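You operate a simulated robot arm through the tools that you are given. There is no shell and no other tool. Be economical: measure what you need, move in short steps, check, and stop when the job is done.

The job below is to be done with a simulated two-armed robot. You get a single attempt, and the scene is never put back.

## Task
Nest the empty dish from the yellow-handled tray in the empty one on the green-handled tray.
Fine: push both trays in and slide the stop bar across.

It is judged by the outcome, as a careful person would: the job done as asked, and still so three seconds after it is handed in. It fails if anything else is knocked over, pushed out of place, dropped, spilled or broken.

## Robot
Two 7-joint arms with fingered hands on one trunk, on a base that drives. Base frame: it is fixed to the floor where the robot stands at the start and does not move with it; the origin is under the middle of the robot, x ahead of it, y to its left, z up. Units: mm, degrees, N and s.
The left shoulder is at the start at [70, 162, 1268], the right one opposite. With the tool pointing down near the work surface each hand reaches from about 100 to 640 mm from the robot's upright axis, wherever it stands, measured 20 degrees to its own side. Places, roughly: dish (9x9x3 cm) [1800, 400, 1300]; green-handled tray [1600, 400, 700]; stop bar [1700, 800, 1100]; yellow-handled tray [1900, 200, 1200]. Payload 4 kg a hand.
The tool frame of a hand sits at the grasp point between the pads (the TCP): z along the fingers, y along the line on which they close. The tips reach 26 mm beyond it. The gripper opens to 132 mm. The gripper's body begins 73 mm behind the TCP. The gripper is a hand of 4 fingers: y runs from the thumb to the fingers, the wrist lies at [0, 0, -224] in the tool frame, and closing takes about 1.5 s.
Orientation is told as [roll, pitch, yaw] about the base's x, y, z axes, in that order, counted from this pose: with the fingers straight down and closing along the base's y, the tool's x points along the base's -x, its y along +y and its z along -z.

## Interface
- The arms move only by the tool send_rows. It takes "left_targets", "right_targets" or both (then of equal length, played together; a hand with none holds still); each is a list that holds one entry, the list of rows, each a list of 6 numbers: the shift along the base's x, y, z in mm, then the turn, a rotation vector about the base's x, y, z in degrees. In form: [[[tx, ty, tz, wx, wy, wz], ...]]. A call has 1 to 8 rows; each row shifts and turns the commanded pose from where the row before left it. "left_claw" and "right_claw" are, for a hand that has rows, the finger opening in mm, from 0 to 132, set as the call begins (left out, the last holds). A row lasts 0.2 s, in which the tool goes at most 50 mm and 8.6 degrees; a call with a longer step from one row to the next is refused whole, and so is a gripper value outside its range. A pose out of reach is approached as far as the arm can. The call stops where the force on the tool passes 40 N (or 10 N more than at its start, if that is more) or the arm is blocked; 0.2 s more then pass. Each finger travels about 45 mm/s and halts on what it meets, pressing with about 29 N; the grip force reading is that of the motor and also rises with nothing between the fingers. The clock runs only during rows and for 0.2 s after the last one: add rows that do not move to give the fingers time. It gives the time, the measured TCP pose, the force on the tool (base axes), the opening and the grip force at its end, in the units of the frame above (readings bear some noise), with the torque about the TCP (base axes, N m) and any sound that the robot's microphone picked up.
- Cameras (640 x 400 px; columns grow to the right, rows downward): "scene" is now at [147.8, 5.2, 1522.8]; the picture's right is [0.04, -1.00, 0.00], its down [-0.36, -0.01, -0.93] and it looks along [0.93, 0.03, -0.36] (base axes); focal length 289 px, centre (320, 200). "left" rides on the left gripper at [-73, 6, -94] in its tool frame; the picture's right is [-0.08, -1.00, 0.00], its down [0.78, -0.06, -0.62] and it looks along [0.61, -0.05, 0.79] (tool axes); focal length 230 px, centre (320, 200). "right" rides on the right gripper at [73, 6, -94] in its tool frame; the picture's right is [-0.08, 1.00, 0.00], its down [-0.78, -0.06, -0.62] and it looks along [-0.61, -0.05, 0.79] (tool axes); focal length 230 px, centre (320, 200). There is no depth. A picture from a camera that has moved, and an enlarged one, comes with that camera's place and axes in the base frame and with its lens. The place of the scene camera against the robot may be out by one fixed shift of up to 12 mm in any direction.
- grab_frame(camera): a new picture of that camera. The clock stands still meanwhile.
- raise_lower(by): slides the trunk up (or, below 0, down) by that many mm; the arms and the scene camera ride with it, the base frame stays. It gives what a move gives, with no picture.
- base_move(legs): drives the robot by 1 to 6 legs, each [ahead, left, turn to the left] in mm, mm and degrees, along the robot's own axes; the way and the turn of a leg run together, so that a leg with both is an arc; at most 1500 mm and 180 degrees a leg. The arms and the cameras ride along, it lands a little off, and it stops where it bumps. It gives what a move gives.
- move_fingers(finger1, finger2, finger3, thumb_bend, hand): sets how far each is bent, from 0 (flat) to 1 (curled in); at 0.3 the hand is open as for a grip, at 0.7 the pads meet at the TCP. One left out holds its place. A second passes; each finger stops where it meets its share of the squeeze, and holds until it gets a number again. A gripper value or a shape takes the hand back. It gives what a move gives, with no picture; readings hold the bend of each and the force on the fingers (four entries, about 0 where the hand has none), thumb and palm.
- preshape(shape, hand): the hand has 4 fingers and takes this shape, open, in about a second: jaw (thumb against the fingers, like two jaws); tri (thumb and two fingers); tip (a fingertip pinch); poke (one finger out to press); point (the index stretched); flat (the hand flat); cup (the hand cupped); fist (a fist). The gripper value then closes the fingers along that shape, each until it touches; the sizes above hold for jaw. It gives what a move gives, with no picture.
- turn_head(pan, tilt): turns the head with the scene camera to pan (to the left, within 86 degrees either way) and tilt (down, from -29 to 69), counted from straight ahead of the robot. It gives what a move gives.
- enlarge(camera, box): a new picture of the part [left, top, right, bottom] of that camera's present view, enlarged. The clock stands still meanwhile.
- finish_job(): hands the job in; it is judged then, once.

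Work in short steps. Places have to be worked out from the pictures, the camera data and where the tool is seen: move nearer, look again, correct. Check each grasp and each placing, and mend what went wrong. You have 120 turns and 92 pictures in all, those below and enlarged ones among them. Open the grippers and draw the arms clear of the work before you hand the job in, unless the task says otherwise; then end with one line.

The tools are called as name(argument=value, ...) on one line, values as JSON. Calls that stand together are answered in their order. send_rows: Moves the arms, as the interface text tells. Its arguments: {"type":"object","properties":{"left_targets":{"type":"array","items":{"type":"array","items":{"type":"array","items":{"type":"number"}}}},"left_claw":{"type":"number"},"right_targets":{"type":"array","items":{"type":"array","items":{"type":"array","items":{"type":"number"}}}},"right_claw":{"type":"number"}},"required":[]} The other tools are called the same way: raise_lower (by) slides the trunk up or down; preshape (shape, hand) gives the hand a shape; move_fingers (finger1, finger2, finger3, thumb_bend, hand) moves the fingers one by one; base_move (legs) drives the base; turn_head (pan, tilt) turns the head that bears the scene camera; grab_frame (camera) takes a picture; enlarge (camera, box) takes an enlarged picture of a part of a camera's view; finish_job () hands the job in.

At the start:

```text
time: 0.0
left_eef_pos: [494.2, 259.5, 1333.7]
left_ee_rot: [0.0, -0.2, 0.0]
left_ft_force: [-0.1, 0.7, 0.7]
left_ft_torque: [0.0, 0.01, -0.03]
left_finger_gap: 131.7
left_grasp_force: 0.1
left_shape: jaw
left_bend: [0.3, 0.3, 0.3, 0.3]
left_finger forces: [0.0, 0.0, 0.0, 0.0, 0.0, 0.1]
right_eef_pos: [528.4, -182.8, 1347.0]
right_ee_rot: [0.0, -0.1, 0.0]
right_ft_force: [-0.7, 0.4, 0.5]
right_ft_torque: [0.02, -0.01, 0.01]
right_finger_gap: 131.7
right_grasp_force: 0.1
right_shape: jaw
right_bend: [0.3, 0.3, 0.3, 0.3]
right_finger forces: [0.0, 0.0, 0.0, 0.0, 0.0, 0.0]
trunk travel left (down, up): [-747.0, 193.0]
robot x, y, heading: [-3.7, -0.4, 0.0]
head pan, tilt: [2.1, 21.2]
```

scene: 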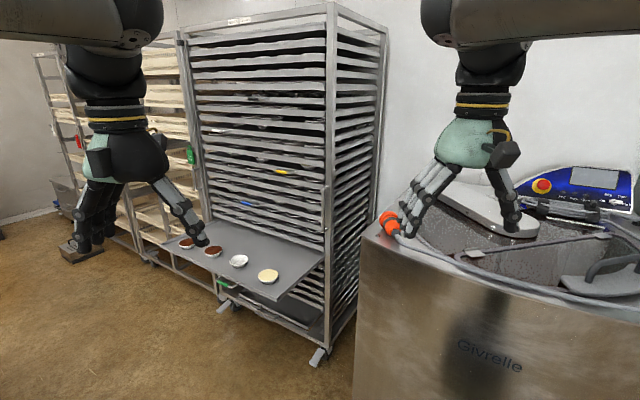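
right: 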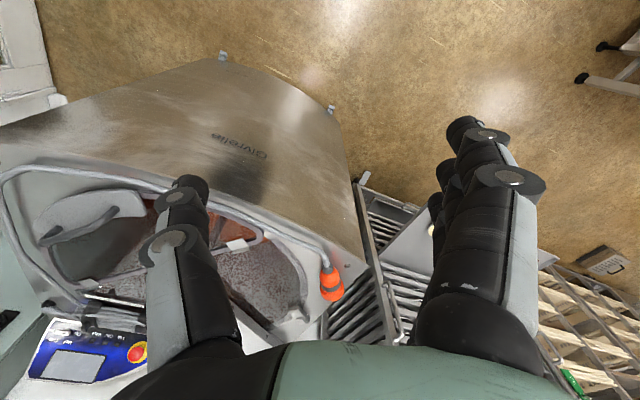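
left: 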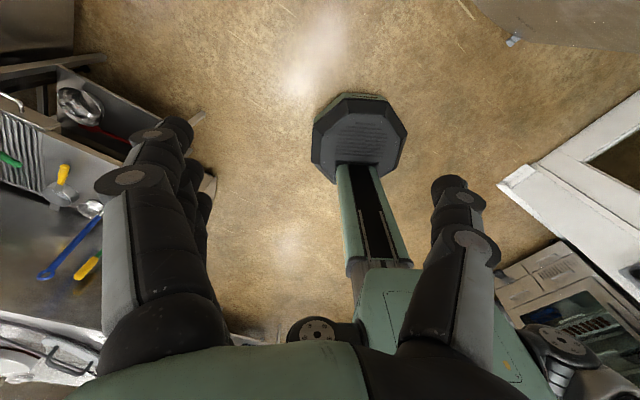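

The rack stands ahead with one tray pulled out and dishes on it; I enlarge the view to find the coloured handles and dishes.

enlarge(camera="scene", box=[150, 100, 370, 240])

enlarge(camera="scene", box=[150, 210, 370, 350])

```text
2.86 times, centred on (260, 170) of scene
camera zoom: at [147.8, 5.2, 1522.8], right [0.04, -1.0, 0.0], down [-0.36, -0.01, -0.93], along [0.93, 0.03, -0.36], focal length 824 px, centre (491, 286)
```

zoom: 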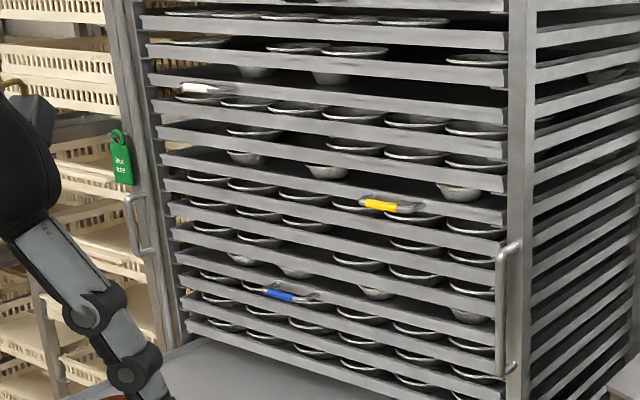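

```text
2.86 times, centred on (260, 280) of scene
camera zoom: at [147.8, 5.2, 1522.8], right [0.04, -1.0, 0.0], down [-0.36, -0.01, -0.93], along [0.93, 0.03, -0.36], focal length 824 px, centre (491, -29)
```

zoom: 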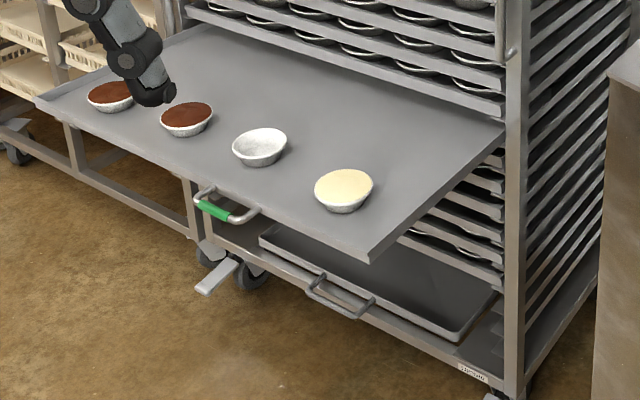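

The green tray is pulled out about 400 mm, with an empty dish third from the left; the yellow one is in, at about z 1130. The rack face looks turned about 30°, so I drive nearer in front of it, turning right, and look again.

base_move(legs=[[200, 250, 0], [250, 250, -29]])

grab_frame(camera="scene")

```text
time: 4.0
left_eef_pos: [1057.5, 415.2, 1334.2]
left_ee_rot: [0.0, -0.3, -29.0]
left_ft_force: [0.2, -0.2, 1.0]
left_ft_torque: [0.01, -0.01, -0.04]
left_finger_gap: 131.8
left_grasp_force: 0.2
left_shape: jaw
left_bend: [0.3, 0.3, 0.3, 0.3]
left_finger forces: [0.1, 0.1, 0.1, 0.0, 0.0, 0.1]
right_eef_pos: [872.6, 11.9, 1348.6]
right_ee_rot: [0.1, -0.2, -29.0]
right_ft_force: [-0.6, 0.1, -0.4]
right_ft_torque: [-0.02, 0.01, 0.01]
right_finger_gap: 131.9
right_grasp_force: 0.0
right_shape: jaw
right_bend: [0.3, 0.3, 0.3, 0.3]
right_finger forces: [0.1, 0.0, 0.0, 0.0, 0.0, 0.0]
trunk travel left (down, up): [-747.0, 193.0]
robot x, y, heading: [501.5, 427.2, -28.8]
head pan, tilt: [2.1, 21.2]
```

```text
86 pictures are left
camera scene: at [630.3, 363.1, 1523.0], right [-0.45, -0.89, 0.0], down [-0.32, 0.16, -0.93], along [0.83, -0.42, -0.36], focal length 289 px, centre (320, 200)
```

scene: 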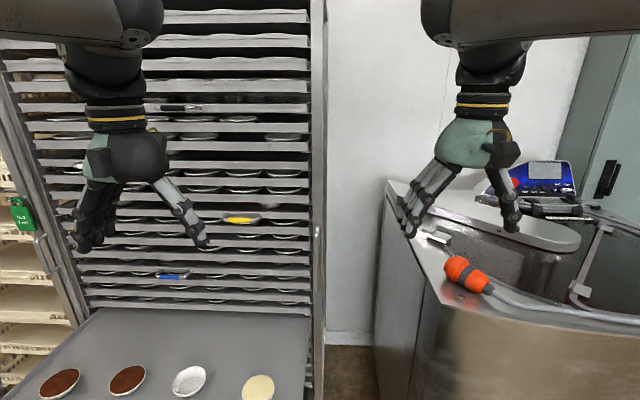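

I'm now facing the rack nearly square on. I move left and tilt the head to view the rack fully.

base_move(legs=[[0, 250, 0]])

turn_head(pan=0, tilt=28)

grab_frame(camera="scene")

enlarge(camera="scene", box=[200, 80, 440, 230])

enlarge(camera="scene", box=[60, 60, 260, 310])

```text
time: 5.8
left_eef_pos: [1177.3, 628.1, 1335.6]
left_ee_rot: [0.1, -0.2, -29.1]
left_ft_force: [0.3, 0.0, 1.0]
left_ft_torque: [0.02, -0.02, 0.03]
left_finger_gap: 132.0
left_grasp_force: 0.1
left_shape: jaw
left_bend: [0.3, 0.3, 0.3, 0.3]
left_finger forces: [0.0, 0.1, 0.1, 0.0, 0.0, 0.0]
right_eef_pos: [991.7, 225.1, 1347.6]
right_ee_rot: [0.2, -0.1, -29.1]
right_ft_force: [0.0, 0.1, -0.3]
right_ft_torque: [0.04, 0.03, 0.02]
right_finger_gap: 131.9
right_grasp_force: 0.0
right_shape: jaw
right_bend: [0.3, 0.3, 0.3, 0.3]
right_finger forces: [0.0, 0.1, 0.1, 0.0, 0.0, 0.0]
trunk travel left (down, up): [-747.0, 193.0]
robot x, y, heading: [624.8, 646.6, -29.0]
head pan, tilt: [2.1, 21.2]
```

```text
time: 6.5
left_eef_pos: [1177.6, 631.1, 1334.4]
left_ee_rot: [0.0, -0.1, -29.1]
left_ft_force: [-1.0, 0.1, 0.7]
left_ft_torque: [0.02, -0.03, 0.03]
left_finger_gap: 131.5
left_grasp_force: 0.2
left_shape: jaw
left_bend: [0.3, 0.3, 0.3, 0.3]
left_finger forces: [0.1, 0.0, 0.0, 0.0, 0.1, 0.1]
right_eef_pos: [993.2, 227.5, 1347.5]
right_ee_rot: [0.1, -0.1, -29.2]
right_ft_force: [-0.5, 0.3, -0.4]
right_ft_torque: [-0.01, 0.03, 0.0]
right_finger_gap: 131.7
right_grasp_force: 0.0
right_shape: jaw
right_bend: [0.3, 0.3, 0.3, 0.3]
right_finger forces: [0.0, 0.0, 0.1, 0.1, 0.0, 0.0]
trunk travel left (down, up): [-747.0, 193.0]
robot x, y, heading: [619.5, 639.8, -29.4]
head pan, tilt: [0.0, 28.0]
```

```text
85 pictures are left
camera scene: at [748.8, 577.0, 1511.9], right [-0.49, -0.87, 0.0], down [-0.41, 0.23, -0.88], along [0.77, -0.43, -0.47], focal length 289 px, centre (320, 200)
```

scene: 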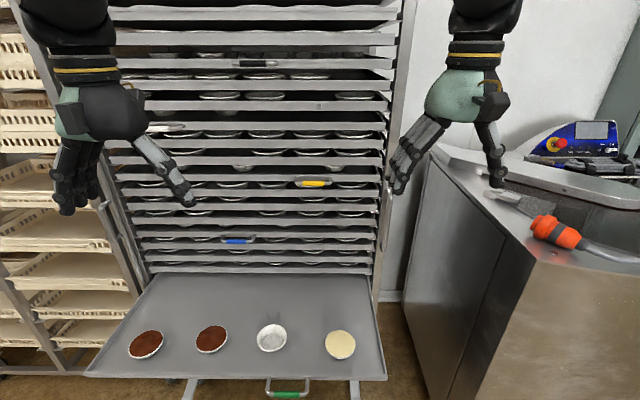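

```text
2.67 times, centred on (320, 155) of scene
camera zoom: at [748.8, 577.0, 1511.9], right [-0.49, -0.87, 0.0], down [-0.41, 0.23, -0.88], along [0.77, -0.43, -0.47], focal length 770 px, centre (320, 320)
```

zoom: 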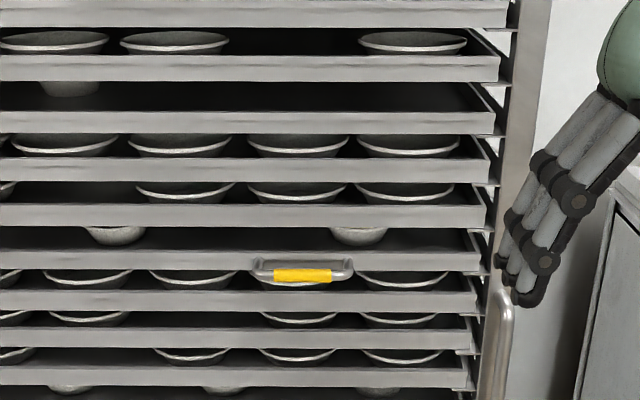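

```text
1.60 times, centred on (160, 185) of scene
camera zoom: at [748.8, 577.0, 1511.9], right [-0.49, -0.87, 0.0], down [-0.41, 0.23, -0.88], along [0.77, -0.43, -0.47], focal length 462 px, centre (576, 224)
```

zoom: 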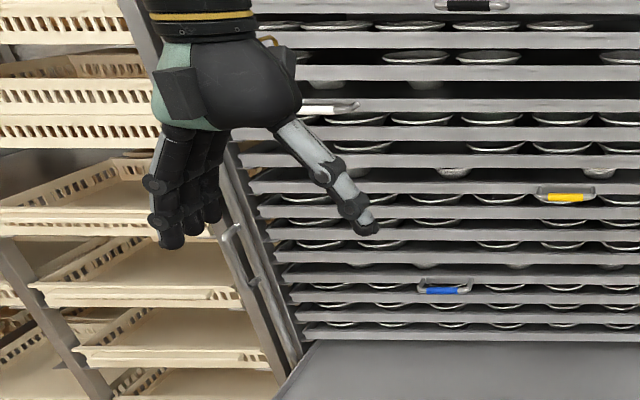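

The yellow handle triangulates to about (1455, 206, 1150), the green one to about (1144, 448, 753), with the rack's heading about -29°. Now I look at the left post for the stop bar.

turn_head(pan=30, tilt=20)

grab_frame(camera="scene")

enlarge(camera="scene", box=[230, 50, 430, 330])

```text
time: 7.5
left_eef_pos: [1177.6, 630.7, 1332.6]
left_ee_rot: [-0.1, -0.2, -29.1]
left_ft_force: [0.1, 0.6, -0.4]
left_ft_torque: [0.01, -0.04, -0.01]
left_finger_gap: 131.8
left_grasp_force: 0.0
left_shape: jaw
left_bend: [0.3, 0.3, 0.3, 0.3]
left_finger forces: [0.0, 0.0, 0.0, 0.1, 0.0, 0.0]
right_eef_pos: [992.0, 226.3, 1348.9]
right_ee_rot: [0.1, 0.0, -29.1]
right_ft_force: [-0.1, -0.5, 0.6]
right_ft_torque: [0.01, -0.02, -0.01]
right_finger_gap: 131.7
right_grasp_force: 0.0
right_shape: jaw
right_bend: [0.3, 0.3, 0.3, 0.3]
right_finger forces: [0.1, 0.0, 0.0, 0.1, 0.0, 0.1]
trunk travel left (down, up): [-747.0, 193.0]
robot x, y, heading: [619.5, 644.8, -29.3]
head pan, tilt: [30.0, 20.0]
```

```text
82 pictures are left
camera scene: at [762.1, 622.5, 1524.7], right [0.02, -1.0, 0.0], down [-0.34, -0.01, -0.94], along [0.94, 0.01, -0.34], focal length 289 px, centre (320, 200)
```

scene: 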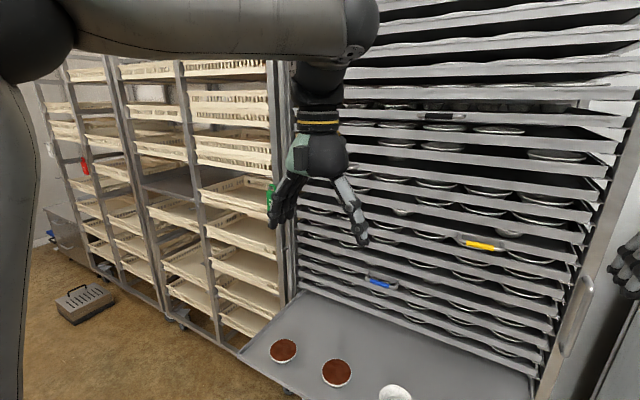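

```text
1.43 times, centred on (330, 190) of scene
camera zoom: at [762.1, 622.5, 1524.7], right [0.02, -1.0, 0.0], down [-0.34, -0.01, -0.94], along [0.94, 0.01, -0.34], focal length 412 px, centre (306, 214)
```

zoom: 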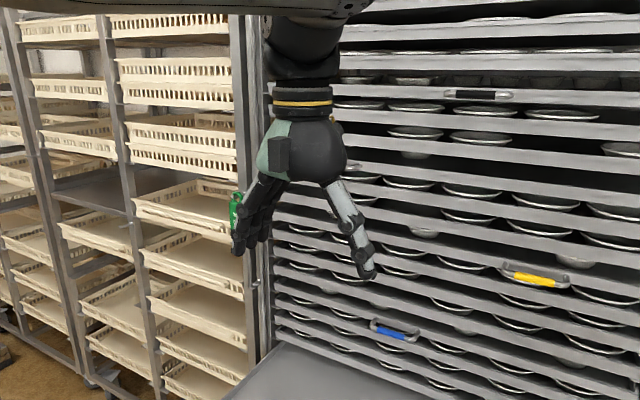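

The left hand hides the left post, so I shift it 250 mm to the right and look again.

send_rows(left_targets=[[[-24, -42, 0, 0, 0, 0], [-24, -42, 0, 0, 0, 0], [-24, -42, 0, 0, 0, 0], [-24, -42, 0, 0, 0, 0], [-24, -42, 0, 0, 0, 0]]])

enlarge(camera="scene", box=[220, 50, 380, 310])

enlarge(camera="scene", box=[240, 150, 320, 250])

```text
time: 8.7
left_eef_pos: [1056.4, 415.9, 1335.0]
left_ee_rot: [0.1, -0.2, -29.1]
left_ft_force: [0.5, 0.2, -0.2]
left_ft_torque: [0.05, -0.03, -0.01]
left_finger_gap: 132.2
left_grasp_force: 0.0
left_shape: jaw
left_bend: [0.3, 0.3, 0.3, 0.3]
left_finger forces: [0.0, 0.1, 0.0, 0.1, 0.1, 0.0]
right_eef_pos: [990.7, 225.1, 1347.3]
right_ee_rot: [0.2, -0.1, -29.3]
right_ft_force: [0.0, 0.0, -0.6]
right_ft_torque: [-0.01, -0.01, -0.01]
right_finger_gap: 131.9
right_grasp_force: 0.1
right_shape: jaw
right_bend: [0.3, 0.3, 0.3, 0.3]
right_finger forces: [0.0, 0.0, 0.0, 0.0, 0.1, 0.0]
trunk travel left (down, up): [-747.0, 193.0]
robot x, y, heading: [625.0, 640.9, -29.1]
head pan, tilt: [30.0, 20.0]
```

```text
1.54 times, centred on (300, 180) of scene
camera zoom: at [760.2, 619.6, 1524.9], right [0.02, -1.0, 0.0], down [-0.34, 0.0, -0.94], along [0.94, 0.02, -0.34], focal length 444 px, centre (351, 231)
```

zoom: 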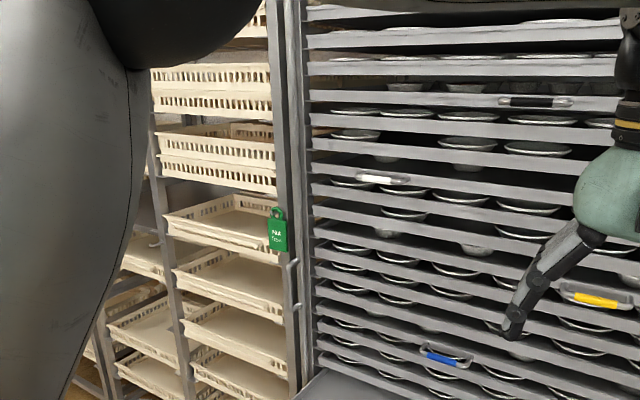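

```text
4.00 times, centred on (280, 200) of scene
camera zoom: at [760.2, 619.6, 1524.9], right [0.02, -1.0, 0.0], down [-0.34, 0.0, -0.94], along [0.94, 0.02, -0.34], focal length 1154 px, centre (480, 200)
```

zoom: 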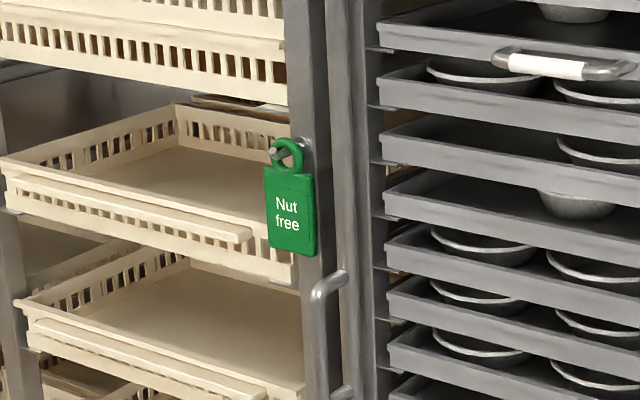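

The left post carries a "Nut free" tag and a push handle, with a vertical bar beside it that could be the stop bar. I look at the top and bottom for tracks.

turn_head(pan=12, tilt=-10)

grab_frame(camera="scene")

turn_head(pan=10, tilt=45)

grab_frame(camera="scene")

```text
time: 9.6
left_eef_pos: [1059.8, 419.7, 1335.7]
left_ee_rot: [-0.1, -0.2, -29.1]
left_ft_force: [-0.1, 0.3, -0.1]
left_ft_torque: [0.0, -0.02, 0.0]
left_finger_gap: 131.8
left_grasp_force: 0.0
left_shape: jaw
left_bend: [0.3, 0.3, 0.3, 0.3]
left_finger forces: [0.0, 0.0, 0.0, 0.0, 0.1, 0.0]
right_eef_pos: [991.3, 228.1, 1347.2]
right_ee_rot: [0.0, -0.1, -29.1]
right_ft_force: [0.1, -0.5, -0.4]
right_ft_torque: [-0.01, 0.01, 0.0]
right_finger_gap: 131.8
right_grasp_force: 0.1
right_shape: jaw
right_bend: [0.3, 0.3, 0.3, 0.3]
right_finger forces: [0.0, 0.1, 0.0, 0.0, 0.0, 0.0]
trunk travel left (down, up): [-747.0, 193.0]
robot x, y, heading: [620.8, 640.3, -29.0]
head pan, tilt: [12.0, -10.0]
```

```text
78 pictures are left
camera scene: at [750.1, 597.1, 1572.2], right [-0.29, -0.96, 0.0], down [0.16, -0.05, -0.98], along [0.94, -0.29, 0.17], focal length 289 px, centre (320, 200)
```

scene: 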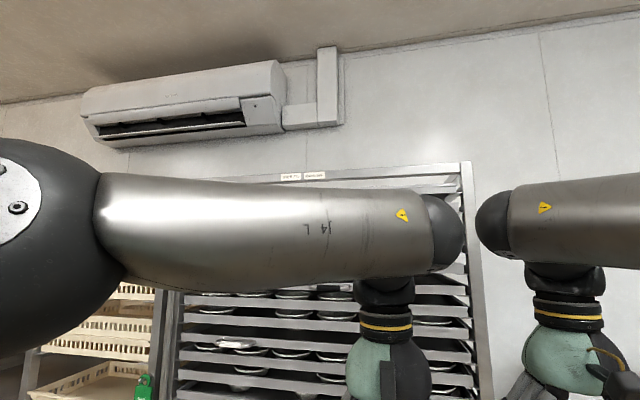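

```text
time: 10.8
left_eef_pos: [1057.6, 419.9, 1335.5]
left_ee_rot: [0.0, -0.2, -29.0]
left_ft_force: [-0.4, -0.8, -0.7]
left_ft_torque: [0.01, 0.02, -0.02]
left_finger_gap: 131.8
left_grasp_force: 0.1
left_shape: jaw
left_bend: [0.3, 0.3, 0.3, 0.3]
left_finger forces: [0.0, 0.0, 0.0, 0.1, 0.0, 0.0]
right_eef_pos: [992.4, 226.3, 1347.3]
right_ee_rot: [0.1, -0.1, -29.1]
right_ft_force: [-0.7, 0.0, 0.2]
right_ft_torque: [0.01, 0.01, 0.0]
right_finger_gap: 132.1
right_grasp_force: 0.1
right_shape: jaw
right_bend: [0.3, 0.3, 0.3, 0.3]
right_finger forces: [0.0, 0.1, 0.0, 0.0, 0.0, 0.1]
trunk travel left (down, up): [-747.0, 193.0]
robot x, y, heading: [619.5, 641.6, -29.1]
head pan, tilt: [10.0, 45.0]
```

```text
77 pictures are left
camera scene: at [746.0, 594.7, 1486.2], right [-0.33, -0.95, 0.0], down [-0.67, 0.23, -0.71], along [0.67, -0.23, -0.71], focal length 289 px, centre (320, 200)
```

scene: 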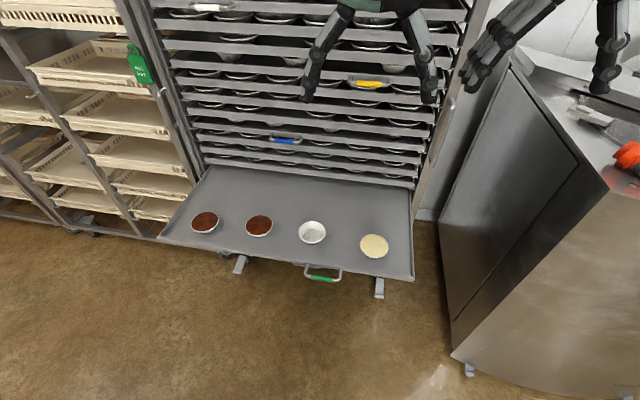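

The geometry agrees, and the floor ahead is clear up to the rack's feet. I drive up to the rack so the right hand can grasp the yellow handle.

base_move(legs=[[200, 60, 0]])

turn_head(pan=0, tilt=30)

send_rows(right_targets=[[[0, 0, 0, -4.2, -7.4, 0], [0, 0, 0, -4.2, -7.4, 0], [0, 0, 0, -4.2, -7.4, 0], [0, 0, 0, -4.2, -7.4, 0], [0, 0, 0, -4.2, -7.4, 0], [0, 0, 0, -4.2, -7.4, 0], [0, 0, 0, -4.2, -7.4, 0], [0, 0, 0, -4.2, -7.4, 0]]])

grab_frame(camera="scene")

```text
time: 12.5
left_eef_pos: [1258.3, 376.2, 1336.8]
left_ee_rot: [-0.1, -0.3, -29.2]
left_ft_force: [-1.1, 0.3, 0.5]
left_ft_torque: [0.05, -0.02, -0.01]
left_finger_gap: 131.7
left_grasp_force: 0.0
left_shape: jaw
left_bend: [0.3, 0.3, 0.3, 0.3]
left_finger forces: [0.0, 0.1, 0.0, 0.0, 0.0, 0.1]
right_eef_pos: [1193.6, 181.9, 1349.7]
right_ee_rot: [0.1, -0.3, -29.1]
right_ft_force: [0.1, -0.2, -0.8]
right_ft_torque: [0.04, -0.01, 0.02]
right_finger_gap: 131.8
right_grasp_force: 0.0
right_shape: jaw
right_bend: [0.3, 0.3, 0.3, 0.3]
right_finger forces: [0.0, 0.1, 0.1, 0.0, 0.0, 0.0]
trunk travel left (down, up): [-747.0, 193.0]
robot x, y, heading: [827.5, 599.7, -29.4]
head pan, tilt: [10.0, 45.0]
```

```text
time: 13.3
left_eef_pos: [1263.1, 373.8, 1335.9]
left_ee_rot: [0.0, -0.2, -29.2]
left_ft_force: [-0.2, 0.0, -0.1]
left_ft_torque: [0.0, 0.01, 0.01]
left_finger_gap: 131.7
left_grasp_force: 0.2
left_shape: jaw
left_bend: [0.3, 0.3, 0.3, 0.3]
left_finger forces: [0.0, 0.0, 0.0, 0.0, 0.0, 0.1]
right_eef_pos: [1198.8, 181.6, 1348.9]
right_ee_rot: [0.1, 0.0, -29.0]
right_ft_force: [0.1, 0.2, 0.1]
right_ft_torque: [-0.02, 0.01, -0.05]
right_finger_gap: 131.8
right_grasp_force: 0.1
right_shape: jaw
right_bend: [0.3, 0.3, 0.3, 0.3]
right_finger forces: [0.0, 0.0, 0.0, 0.0, 0.0, 0.1]
trunk travel left (down, up): [-747.0, 193.0]
robot x, y, heading: [826.0, 594.3, -29.1]
head pan, tilt: [0.0, 30.0]
```

```text
time: 15.1
left_eef_pos: [1261.5, 375.1, 1334.3]
left_ee_rot: [-0.1, -0.2, -29.1]
left_ft_force: [0.3, 0.3, 0.2]
left_ft_torque: [0.0, 0.01, 0.0]
left_finger_gap: 132.0
left_grasp_force: 0.0
left_shape: jaw
left_bend: [0.3, 0.3, 0.3, 0.3]
left_finger forces: [0.1, 0.0, 0.0, 0.0, 0.0, 0.0]
right_eef_pos: [1198.2, 182.5, 1349.1]
right_ee_rot: [-0.9, -68.4, -28.6]
right_ft_force: [-0.1, -0.3, -0.2]
right_ft_torque: [0.02, 0.03, 0.0]
right_finger_gap: 132.0
right_grasp_force: 0.0
right_shape: jaw
right_bend: [0.3, 0.3, 0.3, 0.3]
right_finger forces: [0.0, 0.1, 0.1, 0.0, 0.0, 0.0]
trunk travel left (down, up): [-747.0, 193.0]
robot x, y, heading: [825.2, 599.9, -29.1]
head pan, tilt: [0.0, 30.0]
```

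```text
76 pictures are left
camera scene: at [952.4, 532.0, 1508.7], right [-0.49, -0.87, 0.0], down [-0.44, 0.24, -0.87], along [0.76, -0.42, -0.5], focal length 289 px, centre (320, 200)
```

scene: 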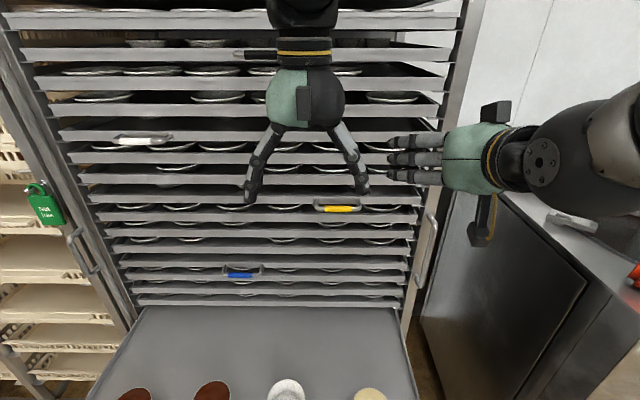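

The right hand pitches well, and the handle still triangulates to about (1450, 210, 1152). I finish the pitch and roll the hand so it closes vertically, fingers above.

send_rows(right_targets=[[[0, 0, 0, -3.5, -6.3, 0], [0, 0, 0, -3.5, -6.3, 0], [0, 0, 0, -3.5, -6.3, 0], [0, 0, 0, 7.4, -4.1, 0], [0, 0, 0, 7.4, -4.1, 0], [0, 0, 0, 7.4, -4.1, 0], [0, 0, 0, 7.4, -4.1, 0], [0, 0, 0, 7.4, -4.1, 0]]], left_targets=[[[12, 22, 0, 0, 0, 0], [12, 22, 0, 0, 0, 0], [12, 22, 0, 0, 0, 0], [12, 22, 0, 0, 0, 0], [12, 22, 0, 0, 0, 0], [12, 22, 0, 0, 0, 0], [12, 22, 0, 0, 0, 0], [12, 22, 0, 0, 0, 0]]])

send_rows(right_targets=[[[0, 0, 0, 7.4, -4.1, 0], [0, 0, 0, 7.4, -4.1, 0], [0, 0, 0, 7.4, -4.1, 0], [0, 0, 0, 7.4, -4.1, 0], [0, 0, 0, 7.4, -4.1, 0], [0, 0, 0, 4.4, -2.4, 0]]])

grab_frame(camera="scene")

grab_frame(camera="right")

```text
time: 16.9
left_eef_pos: [1359.2, 551.6, 1334.9]
left_ee_rot: [-0.1, -0.1, -29.2]
left_ft_force: [1.3, 0.4, -0.5]
left_ft_torque: [-0.02, 0.02, 0.01]
left_finger_gap: 131.9
left_grasp_force: 0.1
left_shape: jaw
left_bend: [0.3, 0.3, 0.3, 0.3]
left_finger forces: [0.1, 0.1, 0.0, 0.1, 0.1, 0.1]
right_eef_pos: [1216.7, 177.9, 1355.7]
right_ee_rot: [89.3, -48.0, -118.7]
right_ft_force: [-0.4, 0.2, -0.5]
right_ft_torque: [-0.02, 0.01, 0.03]
right_finger_gap: 131.9
right_grasp_force: 0.0
right_shape: jaw
right_bend: [0.3, 0.3, 0.3, 0.3]
right_finger forces: [0.1, 0.1, 0.1, 0.0, 0.0, 0.1]
right hand out of reach, approached as far as the arm can: row 2, 3
trunk travel left (down, up): [-747.0, 193.0]
robot x, y, heading: [826.4, 600.8, -29.1]
head pan, tilt: [0.0, 30.0]
```

```text
time: 18.3
left_eef_pos: [1358.3, 551.1, 1336.7]
left_ee_rot: [0.1, -0.1, -29.1]
left_ft_force: [0.2, 0.5, 0.1]
left_ft_torque: [0.02, 0.03, 0.02]
left_finger_gap: 131.8
left_grasp_force: 0.0
left_shape: jaw
left_bend: [0.3, 0.3, 0.3, 0.3]
left_finger forces: [0.0, 0.1, 0.1, 0.0, 0.1, 0.0]
right_eef_pos: [1224.6, 140.5, 1366.5]
right_ee_rot: [89.5, -0.6, -118.7]
right_ft_force: [0.1, -0.6, -0.2]
right_ft_torque: [0.04, 0.01, 0.01]
right_finger_gap: 131.9
right_grasp_force: 0.1
right_shape: jaw
right_bend: [0.3, 0.3, 0.3, 0.3]
right_finger forces: [0.0, 0.0, 0.0, 0.1, 0.0, 0.1]
right hand out of reach, approached as far as the arm can: row 3, 4, 5, 6
trunk travel left (down, up): [-747.0, 193.0]
robot x, y, heading: [825.2, 595.4, -29.2]
head pan, tilt: [0.0, 30.0]
```

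```text
75 pictures are left
camera scene: at [952.5, 531.2, 1508.7], right [-0.49, -0.87, 0.0], down [-0.44, 0.24, -0.87], along [0.76, -0.42, -0.5], focal length 289 px, centre (320, 200)
```

scene: 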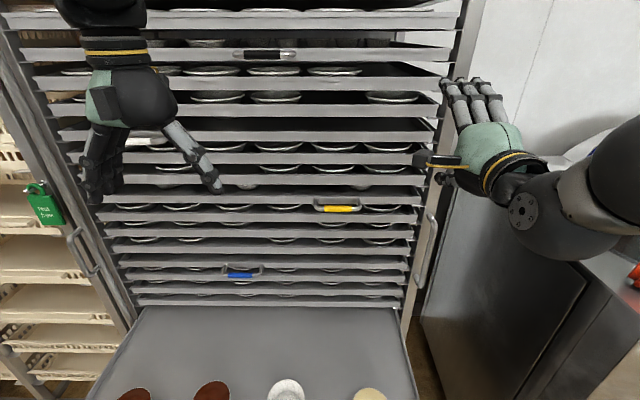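

```text
74 pictures are left
camera right: at [1177.4, 249.5, 1372.0], right [-0.02, -0.06, 1.0], down [-0.92, -0.39, -0.05], along [0.4, -0.92, -0.05], focal length 230 px, centre (320, 200)
```

right: 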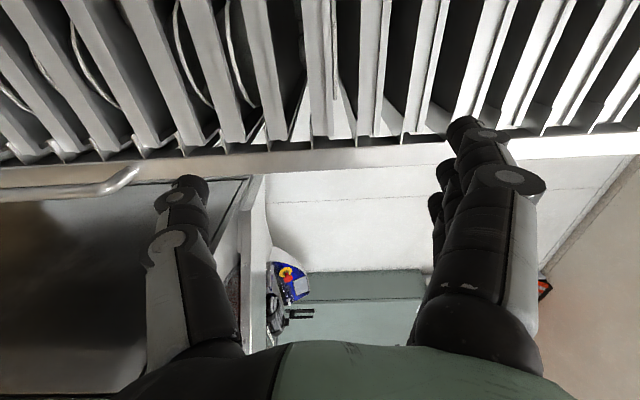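

The hand is level and closing vertically. I move it to about 80 mm in front of the yellow handle with a narrower opening.

send_rows(right_targets=[[[30, 11, -33, 0, 0, 0], [30, 11, -33, 0, 0, 0], [30, 11, -33, 0, 0, 0], [30, 11, -33, 0, 0, 0], [30, 11, -33, 0, 0, 0], [30, 11, -33, 0, 0, 0], [0, 0, 0, 0, 0, 0]]], right_claw=80)

grab_frame(camera="scene")

grab_frame(camera="right")

```text
time: 19.6
left_eef_pos: [1350.3, 555.9, 1340.0]
left_ee_rot: [-0.2, -0.6, -29.2]
left_ft_force: [0.4, 0.5, 0.6]
left_ft_torque: [-0.04, 0.03, -0.02]
left_finger_gap: 131.8
left_grasp_force: 0.1
left_shape: jaw
left_bend: [0.3, 0.3, 0.3, 0.3]
left_finger forces: [0.1, 0.0, 0.1, 0.0, 0.0, 0.1]
right_eef_pos: [1388.3, 202.1, 1200.6]
right_ee_rot: [91.3, -0.1, -119.3]
right_ft_force: [-22.7, 8.7, 27.0]
right_ft_torque: [0.21, 0.63, -0.04]
right_finger_gap: 59.8
right_grasp_force: 0.0
right_shape: jaw
right_bend: [0.71, 0.71, 0.71, 0.76]
right_finger forces: [0.0, 0.1, 0.0, 0.0, 35.4, 0.0]
right hand out of reach, approached as far as the arm can: row 1
trunk travel left (down, up): [-747.0, 193.0]
robot x, y, heading: [821.5, 595.9, -29.3]
head pan, tilt: [0.0, 30.0]
stopped in row 6 (right hand): the force on the tool passed its limit at 46 N (the readings are from after the stop); the commanded pose is now the measured one
```

```text
73 pictures are left
camera scene: at [943.1, 537.4, 1510.2], right [-0.49, -0.87, 0.0], down [-0.43, 0.24, -0.87], along [0.76, -0.42, -0.49], focal length 289 px, centre (320, 200)
```

scene: 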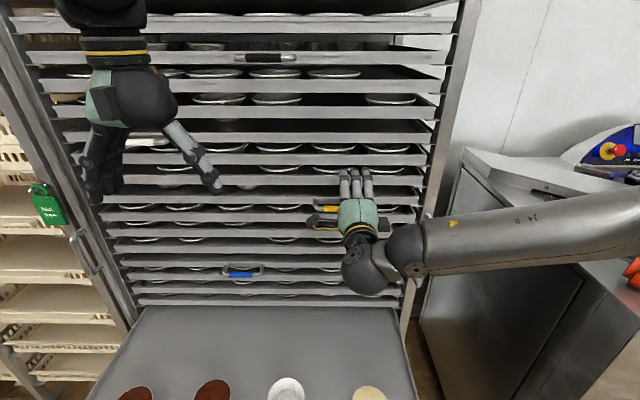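

```text
72 pictures are left
camera right: at [1342.1, 311.8, 1202.9], right [-0.06, -0.06, 1.0], down [-0.92, -0.38, -0.07], along [0.39, -0.92, -0.03], focal length 230 px, centre (320, 200)
```

right: 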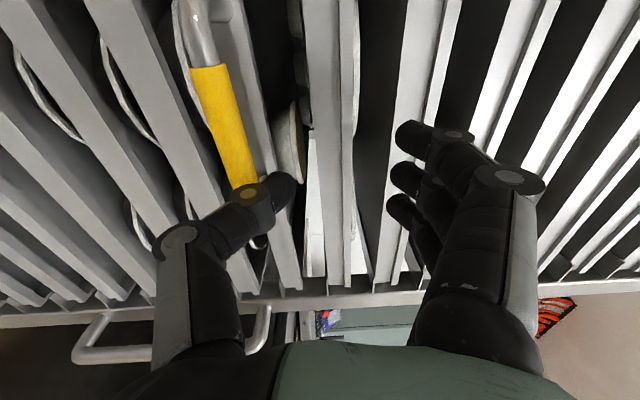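

The thumb touched the handle from above, so the handle is nearer and lower than thought: about (1418, 230, 1166). I back off 70 mm and come down to the handle's height.

send_rows(right_targets=[[[-31, 17, 10, 0, 0, 0], [-30, 17, 0, 0, 0, 0], [9, 15, -22, 0, 0, 0], [8, 16, -22, 0, 0, 0], [0, 0, 0, 0, 0, 0]]], right_claw=95)

grab_frame(camera="right")

grab_frame(camera="scene")

```text
time: 20.8
left_eef_pos: [1356.5, 549.8, 1337.1]
left_ee_rot: [0.1, -0.4, -29.1]
left_ft_force: [-0.6, -0.5, 0.3]
left_ft_torque: [0.0, -0.02, 0.01]
left_finger_gap: 131.8
left_grasp_force: 0.1
left_shape: jaw
left_bend: [0.3, 0.3, 0.3, 0.3]
left_finger forces: [0.0, 0.1, 0.1, 0.0, 0.0, 0.0]
right_eef_pos: [1351.1, 261.4, 1155.7]
right_ee_rot: [90.3, -0.5, -119.2]
right_ft_force: [-0.4, 0.1, 0.8]
right_ft_torque: [0.0, -0.02, 0.01]
right_finger_gap: 94.9
right_grasp_force: 0.2
right_shape: jaw
right_bend: [0.66, 0.66, 0.66, 0.62]
right_finger forces: [0.0, 0.1, 0.0, 0.0, 0.1, 0.0]
trunk travel left (down, up): [-747.0, 193.0]
robot x, y, heading: [826.2, 596.1, -29.0]
head pan, tilt: [0.0, 30.0]
```

```text
71 pictures are left
camera right: at [1303.8, 371.3, 1159.2], right [-0.04, -0.06, 1.0], down [-0.92, -0.38, -0.06], along [0.39, -0.92, -0.04], focal length 230 px, centre (320, 200)
```

right: 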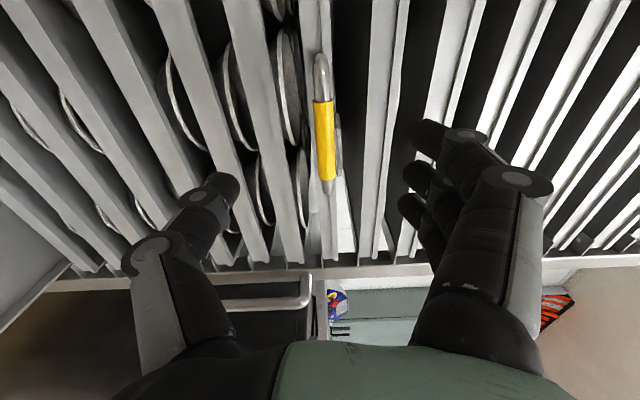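

```text
70 pictures are left
camera scene: at [950.3, 531.6, 1508.9], right [-0.49, -0.87, 0.0], down [-0.44, 0.24, -0.87], along [0.76, -0.42, -0.5], focal length 289 px, centre (320, 200)
```

scene: 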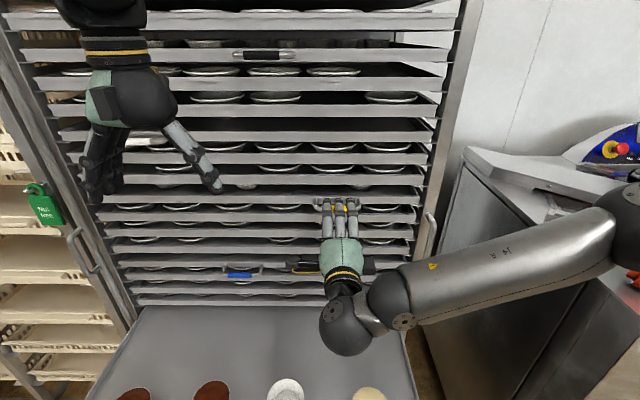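

The handle is level with the hand (z ≈ 1159) and about 90 mm ahead, well centred. I advance 85 mm and close.

send_rows(right_targets=[[[26, -15, 2, 0, 0, 0], [26, -15, 1, 0, 0, 0], [22, -12, 0, 0, 0, 0], [0, 0, 0, 0, 0, 0]]])

grab_frame(camera="right")

```text
time: 21.8
left_eef_pos: [1359.3, 550.5, 1336.8]
left_ee_rot: [-0.1, -0.1, -29.2]
left_ft_force: [0.5, -0.2, 0.2]
left_ft_torque: [0.04, 0.01, -0.02]
left_finger_gap: 131.9
left_grasp_force: 0.1
left_shape: jaw
left_bend: [0.3, 0.3, 0.3, 0.3]
left_finger forces: [0.0, 0.0, 0.0, 0.0, 0.0, 0.1]
right_eef_pos: [1425.5, 219.5, 1158.1]
right_ee_rot: [90.3, -0.5, -119.1]
right_ft_force: [-0.5, 0.4, 0.8]
right_ft_torque: [0.01, -0.02, 0.01]
right_finger_gap: 94.4
right_grasp_force: 0.1
right_shape: jaw
right_bend: [0.66, 0.66, 0.66, 0.62]
right_finger forces: [0.0, 0.0, 0.1, 0.1, 0.1, 0.1]
trunk travel left (down, up): [-747.0, 193.0]
robot x, y, heading: [824.8, 597.9, -29.0]
head pan, tilt: [0.0, 30.0]
```

```text
69 pictures are left
camera right: at [1379.4, 329.3, 1162.7], right [-0.04, -0.06, 1.0], down [-0.92, -0.38, -0.06], along [0.39, -0.92, -0.04], focal length 230 px, centre (320, 200)
```

right: 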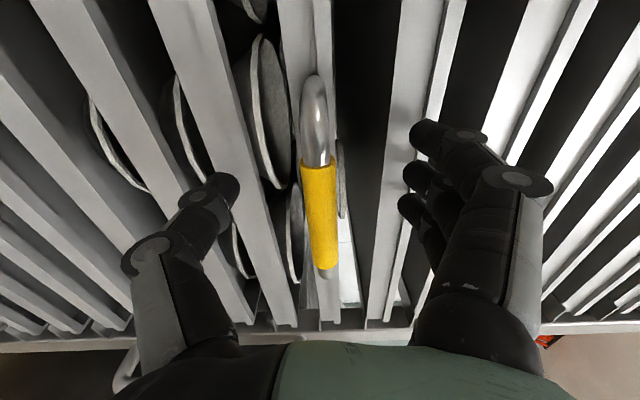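

The handle is between the fingers without contact. I close on it.

send_rows(right_targets=[[[0, 0, 0, 0, 0, 0], [0, 0, 0, 0, 0, 0], [0, 0, 0, 0, 0, 0], [0, 0, 0, 0, 0, 0], [0, 0, 0, 0, 0, 0], [0, 0, 0, 0, 0, 0], [0, 0, 0, 0, 0, 0]]], right_claw=0)

grab_frame(camera="right")

```text
time: 23.4
left_eef_pos: [1358.4, 549.5, 1336.0]
left_ee_rot: [-0.1, -0.3, -29.2]
left_ft_force: [0.2, 0.5, 0.6]
left_ft_torque: [-0.02, 0.01, -0.01]
left_finger_gap: 132.1
left_grasp_force: 0.0
left_shape: jaw
left_bend: [0.3, 0.3, 0.3, 0.3]
left_finger forces: [0.0, 0.0, 0.1, 0.0, 0.0, 0.0]
right_eef_pos: [1426.1, 220.5, 1159.3]
right_ee_rot: [90.4, -0.4, -119.2]
right_ft_force: [2.1, -0.6, 1.7]
right_ft_torque: [0.03, -0.02, 0.02]
right_finger_gap: 0.1
right_grasp_force: 29.6
right_shape: jaw
right_bend: [0.68, 0.58, 0.68, 0.66]
right_finger forces: [2.3, 0.1, 2.0, 0.0, 2.1, 0.0]
trunk travel left (down, up): [-747.0, 193.0]
robot x, y, heading: [819.8, 598.3, -29.3]
head pan, tilt: [0.0, 30.0]
```

```text
68 pictures are left
camera right: at [1379.6, 329.0, 1163.1], right [-0.04, -0.06, 1.0], down [-0.92, -0.38, -0.06], along [0.39, -0.92, -0.04], focal length 230 px, centre (320, 200)
```

right: 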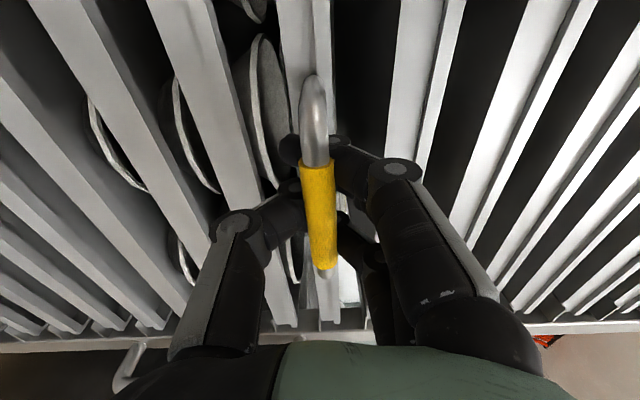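

The fingers have closed around and behind the bar, which makes a hook grip. I pull back gently and check.

send_rows(right_targets=[[[-13, 7, 0, 0, 0, 0], [-13, 7, 0, 0, 0, 0], [-13, 7, 0, 0, 0, 0], [-13, 7, 0, 0, 0, 0], [-13, 7, 0, 0, 0, 0]]])

grab_frame(camera="scene")

```text
time: 24.6
left_eef_pos: [1358.3, 550.8, 1336.4]
left_ee_rot: [-0.1, -0.1, -29.2]
left_ft_force: [0.1, 0.1, -0.6]
left_ft_torque: [-0.01, 0.04, 0.01]
left_finger_gap: 131.8
left_grasp_force: 0.1
left_shape: jaw
left_bend: [0.3, 0.3, 0.3, 0.3]
left_finger forces: [0.0, 0.0, 0.1, 0.0, 0.1, 0.1]
right_eef_pos: [1360.3, 257.7, 1158.5]
right_ee_rot: [90.2, -0.5, -119.2]
right_ft_force: [4.1, 1.9, 5.4]
right_ft_torque: [0.0, 0.09, -0.04]
right_finger_gap: 0.2
right_grasp_force: 29.3
right_shape: jaw
right_bend: [0.68, 0.58, 0.68, 0.66]
right_finger forces: [3.6, 0.1, 3.0, 0.1, 1.6, 0.0]
trunk travel left (down, up): [-747.0, 193.0]
robot x, y, heading: [824.1, 598.9, -29.2]
head pan, tilt: [0.0, 30.0]
```

```text
67 pictures are left
camera scene: at [952.2, 532.9, 1508.8], right [-0.49, -0.87, 0.0], down [-0.44, 0.24, -0.87], along [0.76, -0.42, -0.5], focal length 289 px, centre (320, 200)
```

scene: 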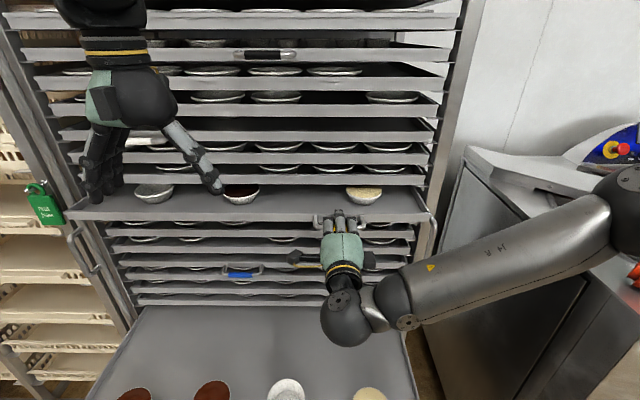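

The tray slid out 75 mm cleanly, showing from left an empty dish, a chocolate and a vanilla one. I pull another 145 mm slowly.

send_rows(right_targets=[[[-16, 9, 0, 0, 0, 0], [-16, 9, 0, 0, 0, 0], [-16, 9, 0, 0, 0, 0], [-16, 9, 0, 0, 0, 0], [-16, 9, 0, 0, 0, 0], [-16, 9, 0, 0, 0, 0], [-16, 9, 0, 0, 0, 0], [-16, 9, 0, 0, 0, 0]]])

grab_frame(camera="scene")

```text
time: 26.4
left_eef_pos: [1358.1, 551.0, 1335.1]
left_ee_rot: [0.0, -0.2, -29.2]
left_ft_force: [0.4, 0.2, -0.1]
left_ft_torque: [0.0, -0.02, -0.02]
left_finger_gap: 131.9
left_grasp_force: 0.0
left_shape: jaw
left_bend: [0.3, 0.3, 0.3, 0.3]
left_finger forces: [0.1, 0.0, 0.0, 0.0, 0.0, 0.0]
right_eef_pos: [1242.7, 322.4, 1158.4]
right_ee_rot: [90.1, -0.7, -119.0]
right_ft_force: [3.9, 3.0, 4.4]
right_ft_torque: [-0.01, 0.02, -0.06]
right_finger_gap: 0.0
right_grasp_force: 29.0
right_shape: jaw
right_bend: [0.67, 0.58, 0.68, 0.66]
right_finger forces: [2.9, 0.0, 2.2, 0.0, 1.3, 0.0]
right hand out of reach, approached as far as the arm can: row 8
trunk travel left (down, up): [-747.0, 193.0]
robot x, y, heading: [825.5, 596.9, -29.2]
head pan, tilt: [0.0, 30.0]
```

```text
66 pictures are left
camera scene: at [953.1, 533.1, 1508.6], right [-0.49, -0.87, 0.0], down [-0.44, 0.24, -0.87], along [0.76, -0.42, -0.5], focal length 289 px, centre (320, 200)
```

scene: 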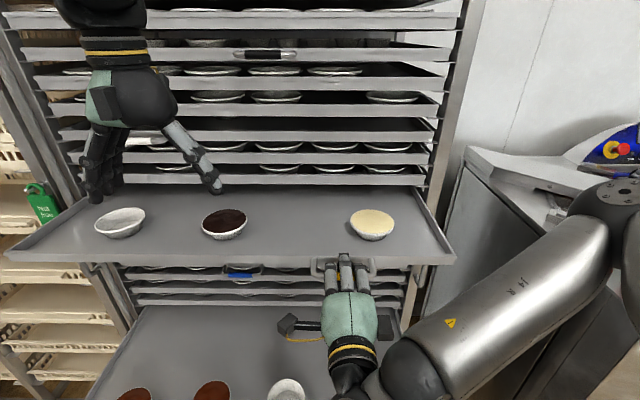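

The tray is out about 210 mm, with the empty dish at its left near (1553, 646). For hand clearance from the rack above, I draw the tray out another 100 mm by driving straight back with the grip held.

base_move(legs=[[-100, 0, 0]])

grab_frame(camera="scene")

```text
time: 27.6
left_eef_pos: [1271.6, 598.0, 1336.3]
left_ee_rot: [0.0, -0.1, -29.2]
left_ft_force: [0.0, 0.0, -0.1]
left_ft_torque: [0.01, -0.01, -0.01]
left_finger_gap: 132.0
left_grasp_force: 0.1
left_shape: jaw
left_bend: [0.3, 0.3, 0.3, 0.3]
left_finger forces: [0.0, 0.0, 0.1, 0.0, 0.1, 0.1]
right_eef_pos: [1155.9, 367.8, 1157.9]
right_ee_rot: [90.2, -0.5, -119.1]
right_ft_force: [3.4, -2.7, 0.8]
right_ft_torque: [-0.03, -0.04, -0.03]
right_finger_gap: 0.1
right_grasp_force: 28.6
right_shape: jaw
right_bend: [0.68, 0.58, 0.68, 0.67]
right_finger forces: [1.3, 0.0, 0.8, 0.0, 2.5, 0.0]
trunk travel left (down, up): [-747.0, 193.0]
robot x, y, heading: [740.3, 646.2, -29.0]
head pan, tilt: [0.0, 30.0]
```

```text
65 pictures are left
camera scene: at [865.9, 580.1, 1508.6], right [-0.49, -0.87, 0.0], down [-0.44, 0.24, -0.87], along [0.76, -0.42, -0.5], focal length 289 px, centre (320, 200)
```

scene: 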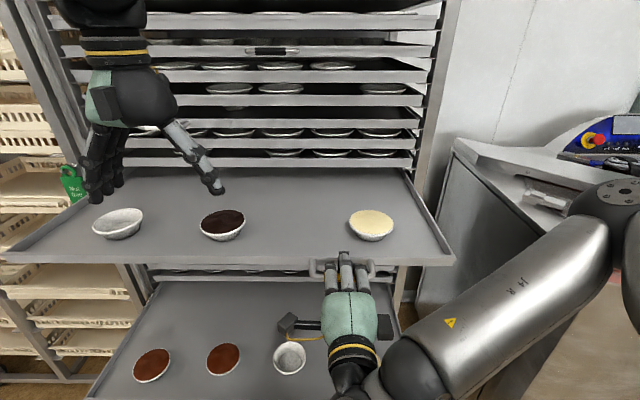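

The tray is out about 310 mm, and the empty dish now computes to about (1469, 698, rim ≈ 1190). I carry the left hand above it at the same height and check with its camera.

send_rows(left_targets=[[[39, 20, 0, 0, 0, 0], [39, 20, 0, 0, 0, 0], [39, 20, 0, 0, 0, 0], [39, 20, 0, 0, 0, 0], [39, 20, 0, 0, 0, 0], [0, 0, -30, 0, 0, 0]]])

grab_frame(camera="left")

grab_frame(camera="scene")

```text
time: 29.0
left_eef_pos: [1409.6, 672.1, 1220.4]
left_ee_rot: [0.0, -0.1, -29.3]
left_ft_force: [0.1, -0.7, 0.0]
left_ft_torque: [-0.03, -0.01, -0.02]
left_finger_gap: 131.6
left_grasp_force: 0.1
left_shape: jaw
left_bend: [0.3, 0.3, 0.3, 0.3]
left_finger forces: [0.0, 0.0, 0.1, 0.0, 0.0, 0.1]
left hand out of reach, approached as far as the arm can: row 1, 2, 3, 4, 5
right_eef_pos: [1154.5, 369.1, 1158.5]
right_ee_rot: [90.2, -0.5, -119.2]
right_ft_force: [0.0, -1.9, 2.0]
right_ft_torque: [0.01, -0.07, -0.01]
right_finger_gap: 0.1
right_grasp_force: 29.1
right_shape: jaw
right_bend: [0.68, 0.58, 0.68, 0.67]
right_finger forces: [0.8, 0.0, 0.3, 0.0, 2.0, 0.0]
trunk travel left (down, up): [-747.0, 193.0]
robot x, y, heading: [737.5, 648.4, -29.0]
head pan, tilt: [0.0, 30.0]
```

```text
64 pictures are left
camera left: at [1476.7, 641.3, 1314.5], right [-0.42, -0.91, 0.0], down [-0.72, 0.33, 0.61], along [-0.56, 0.26, -0.79], focal length 230 px, centre (320, 200)
```

left: 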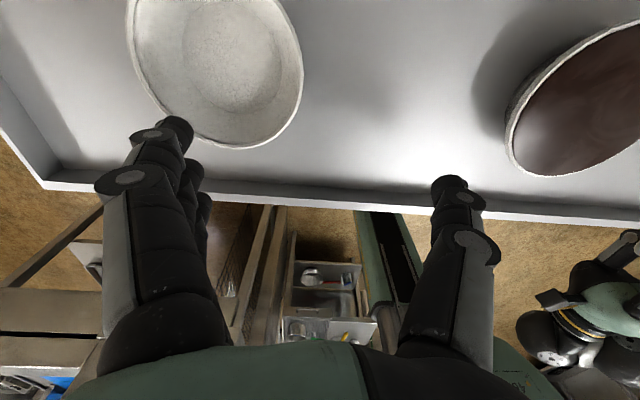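

```text
63 pictures are left
camera scene: at [865.1, 581.1, 1508.7], right [-0.49, -0.87, 0.0], down [-0.44, 0.24, -0.87], along [0.76, -0.42, -0.5], focal length 289 px, centre (320, 200)
```

scene: 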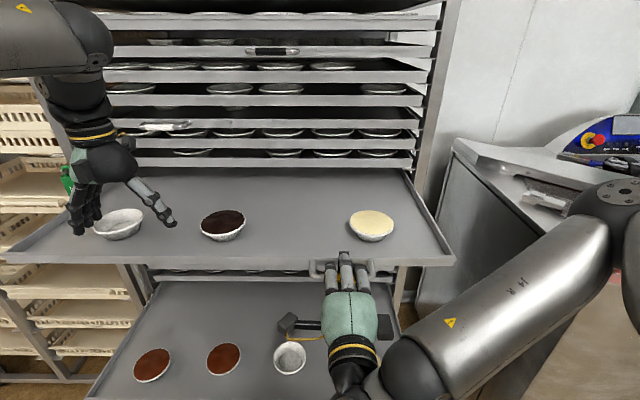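

Reach ran short and the hand sagged to z 1220 without touching anything. The dish is at about (1478, 698, rim ≈ 1180). I pull the commanded pose back and up, then tilt the fingers outward for more reach.

send_rows(left_targets=[[[-40, -20, 10, 0, 0, 0], [-40, -20, 0, 0, 0, 0], [0, 0, 0, 0, 0, 0]]])

```text
time: 29.8
left_eef_pos: [1328.8, 633.8, 1230.8]
left_ee_rot: [-0.1, -0.2, -29.2]
left_ft_force: [-0.4, -0.6, -0.2]
left_ft_torque: [-0.02, 0.02, 0.01]
left_finger_gap: 132.0
left_grasp_force: 0.0
left_shape: jaw
left_bend: [0.3, 0.3, 0.3, 0.3]
left_finger forces: [0.0, 0.0, 0.0, 0.0, 0.1, 0.0]
right_eef_pos: [1154.4, 369.6, 1159.1]
right_ee_rot: [90.3, -0.5, -119.1]
right_ft_force: [0.6, -0.8, 1.8]
right_ft_torque: [-0.01, -0.05, 0.01]
right_finger_gap: 0.1
right_grasp_force: 29.5
right_shape: jaw
right_bend: [0.68, 0.58, 0.68, 0.67]
right_finger forces: [0.8, 0.0, 0.3, 0.1, 1.9, 0.0]
trunk travel left (down, up): [-747.0, 193.0]
robot x, y, heading: [737.7, 646.1, -28.8]
head pan, tilt: [0.0, 30.0]
```

The commanded pose follows the measured one. I tilt the hand about 25° outward while rising.

send_rows(left_targets=[[[0, 0, 15, -4.1, -7.35, 0], [0, 0, 15, -4.1, -7.35, 0], [0, 0, 0, -4.1, -7.35, 0], [40, 16, 0, 0, 0, 0], [40, 16, 0, 0, 0, 0], [0, 0, 0, 0, 0, 0]]])

grab_frame(camera="left")

```text
time: 31.2
left_eef_pos: [1409.5, 665.4, 1260.0]
left_ee_rot: [0.1, -25.4, -29.2]
left_ft_force: [-0.3, 0.9, 0.0]
left_ft_torque: [-0.01, -0.02, 0.0]
left_finger_gap: 131.8
left_grasp_force: 0.0
left_shape: jaw
left_bend: [0.3, 0.3, 0.3, 0.3]
left_finger forces: [0.0, 0.0, 0.0, 0.0, 0.0, 0.0]
right_eef_pos: [1154.4, 367.4, 1159.7]
right_ee_rot: [90.2, -0.5, -119.2]
right_ft_force: [0.6, 1.3, 1.3]
right_ft_torque: [-0.05, -0.11, -0.01]
right_finger_gap: 0.0
right_grasp_force: 29.5
right_shape: jaw
right_bend: [0.68, 0.58, 0.68, 0.67]
right_finger forces: [0.6, 0.1, 0.2, 0.1, 1.9, 0.0]
trunk travel left (down, up): [-747.0, 193.0]
robot x, y, heading: [737.2, 645.7, -29.3]
head pan, tilt: [0.0, 30.0]
```

```text
62 pictures are left
camera left: at [1435.3, 656.1, 1375.8], right [-0.43, -0.9, 0.03], down [-0.88, 0.42, 0.22], along [-0.21, 0.06, -0.98], focal length 230 px, centre (320, 200)
```

left: 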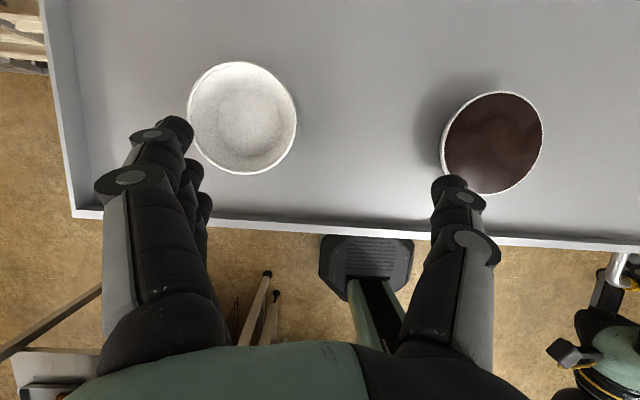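

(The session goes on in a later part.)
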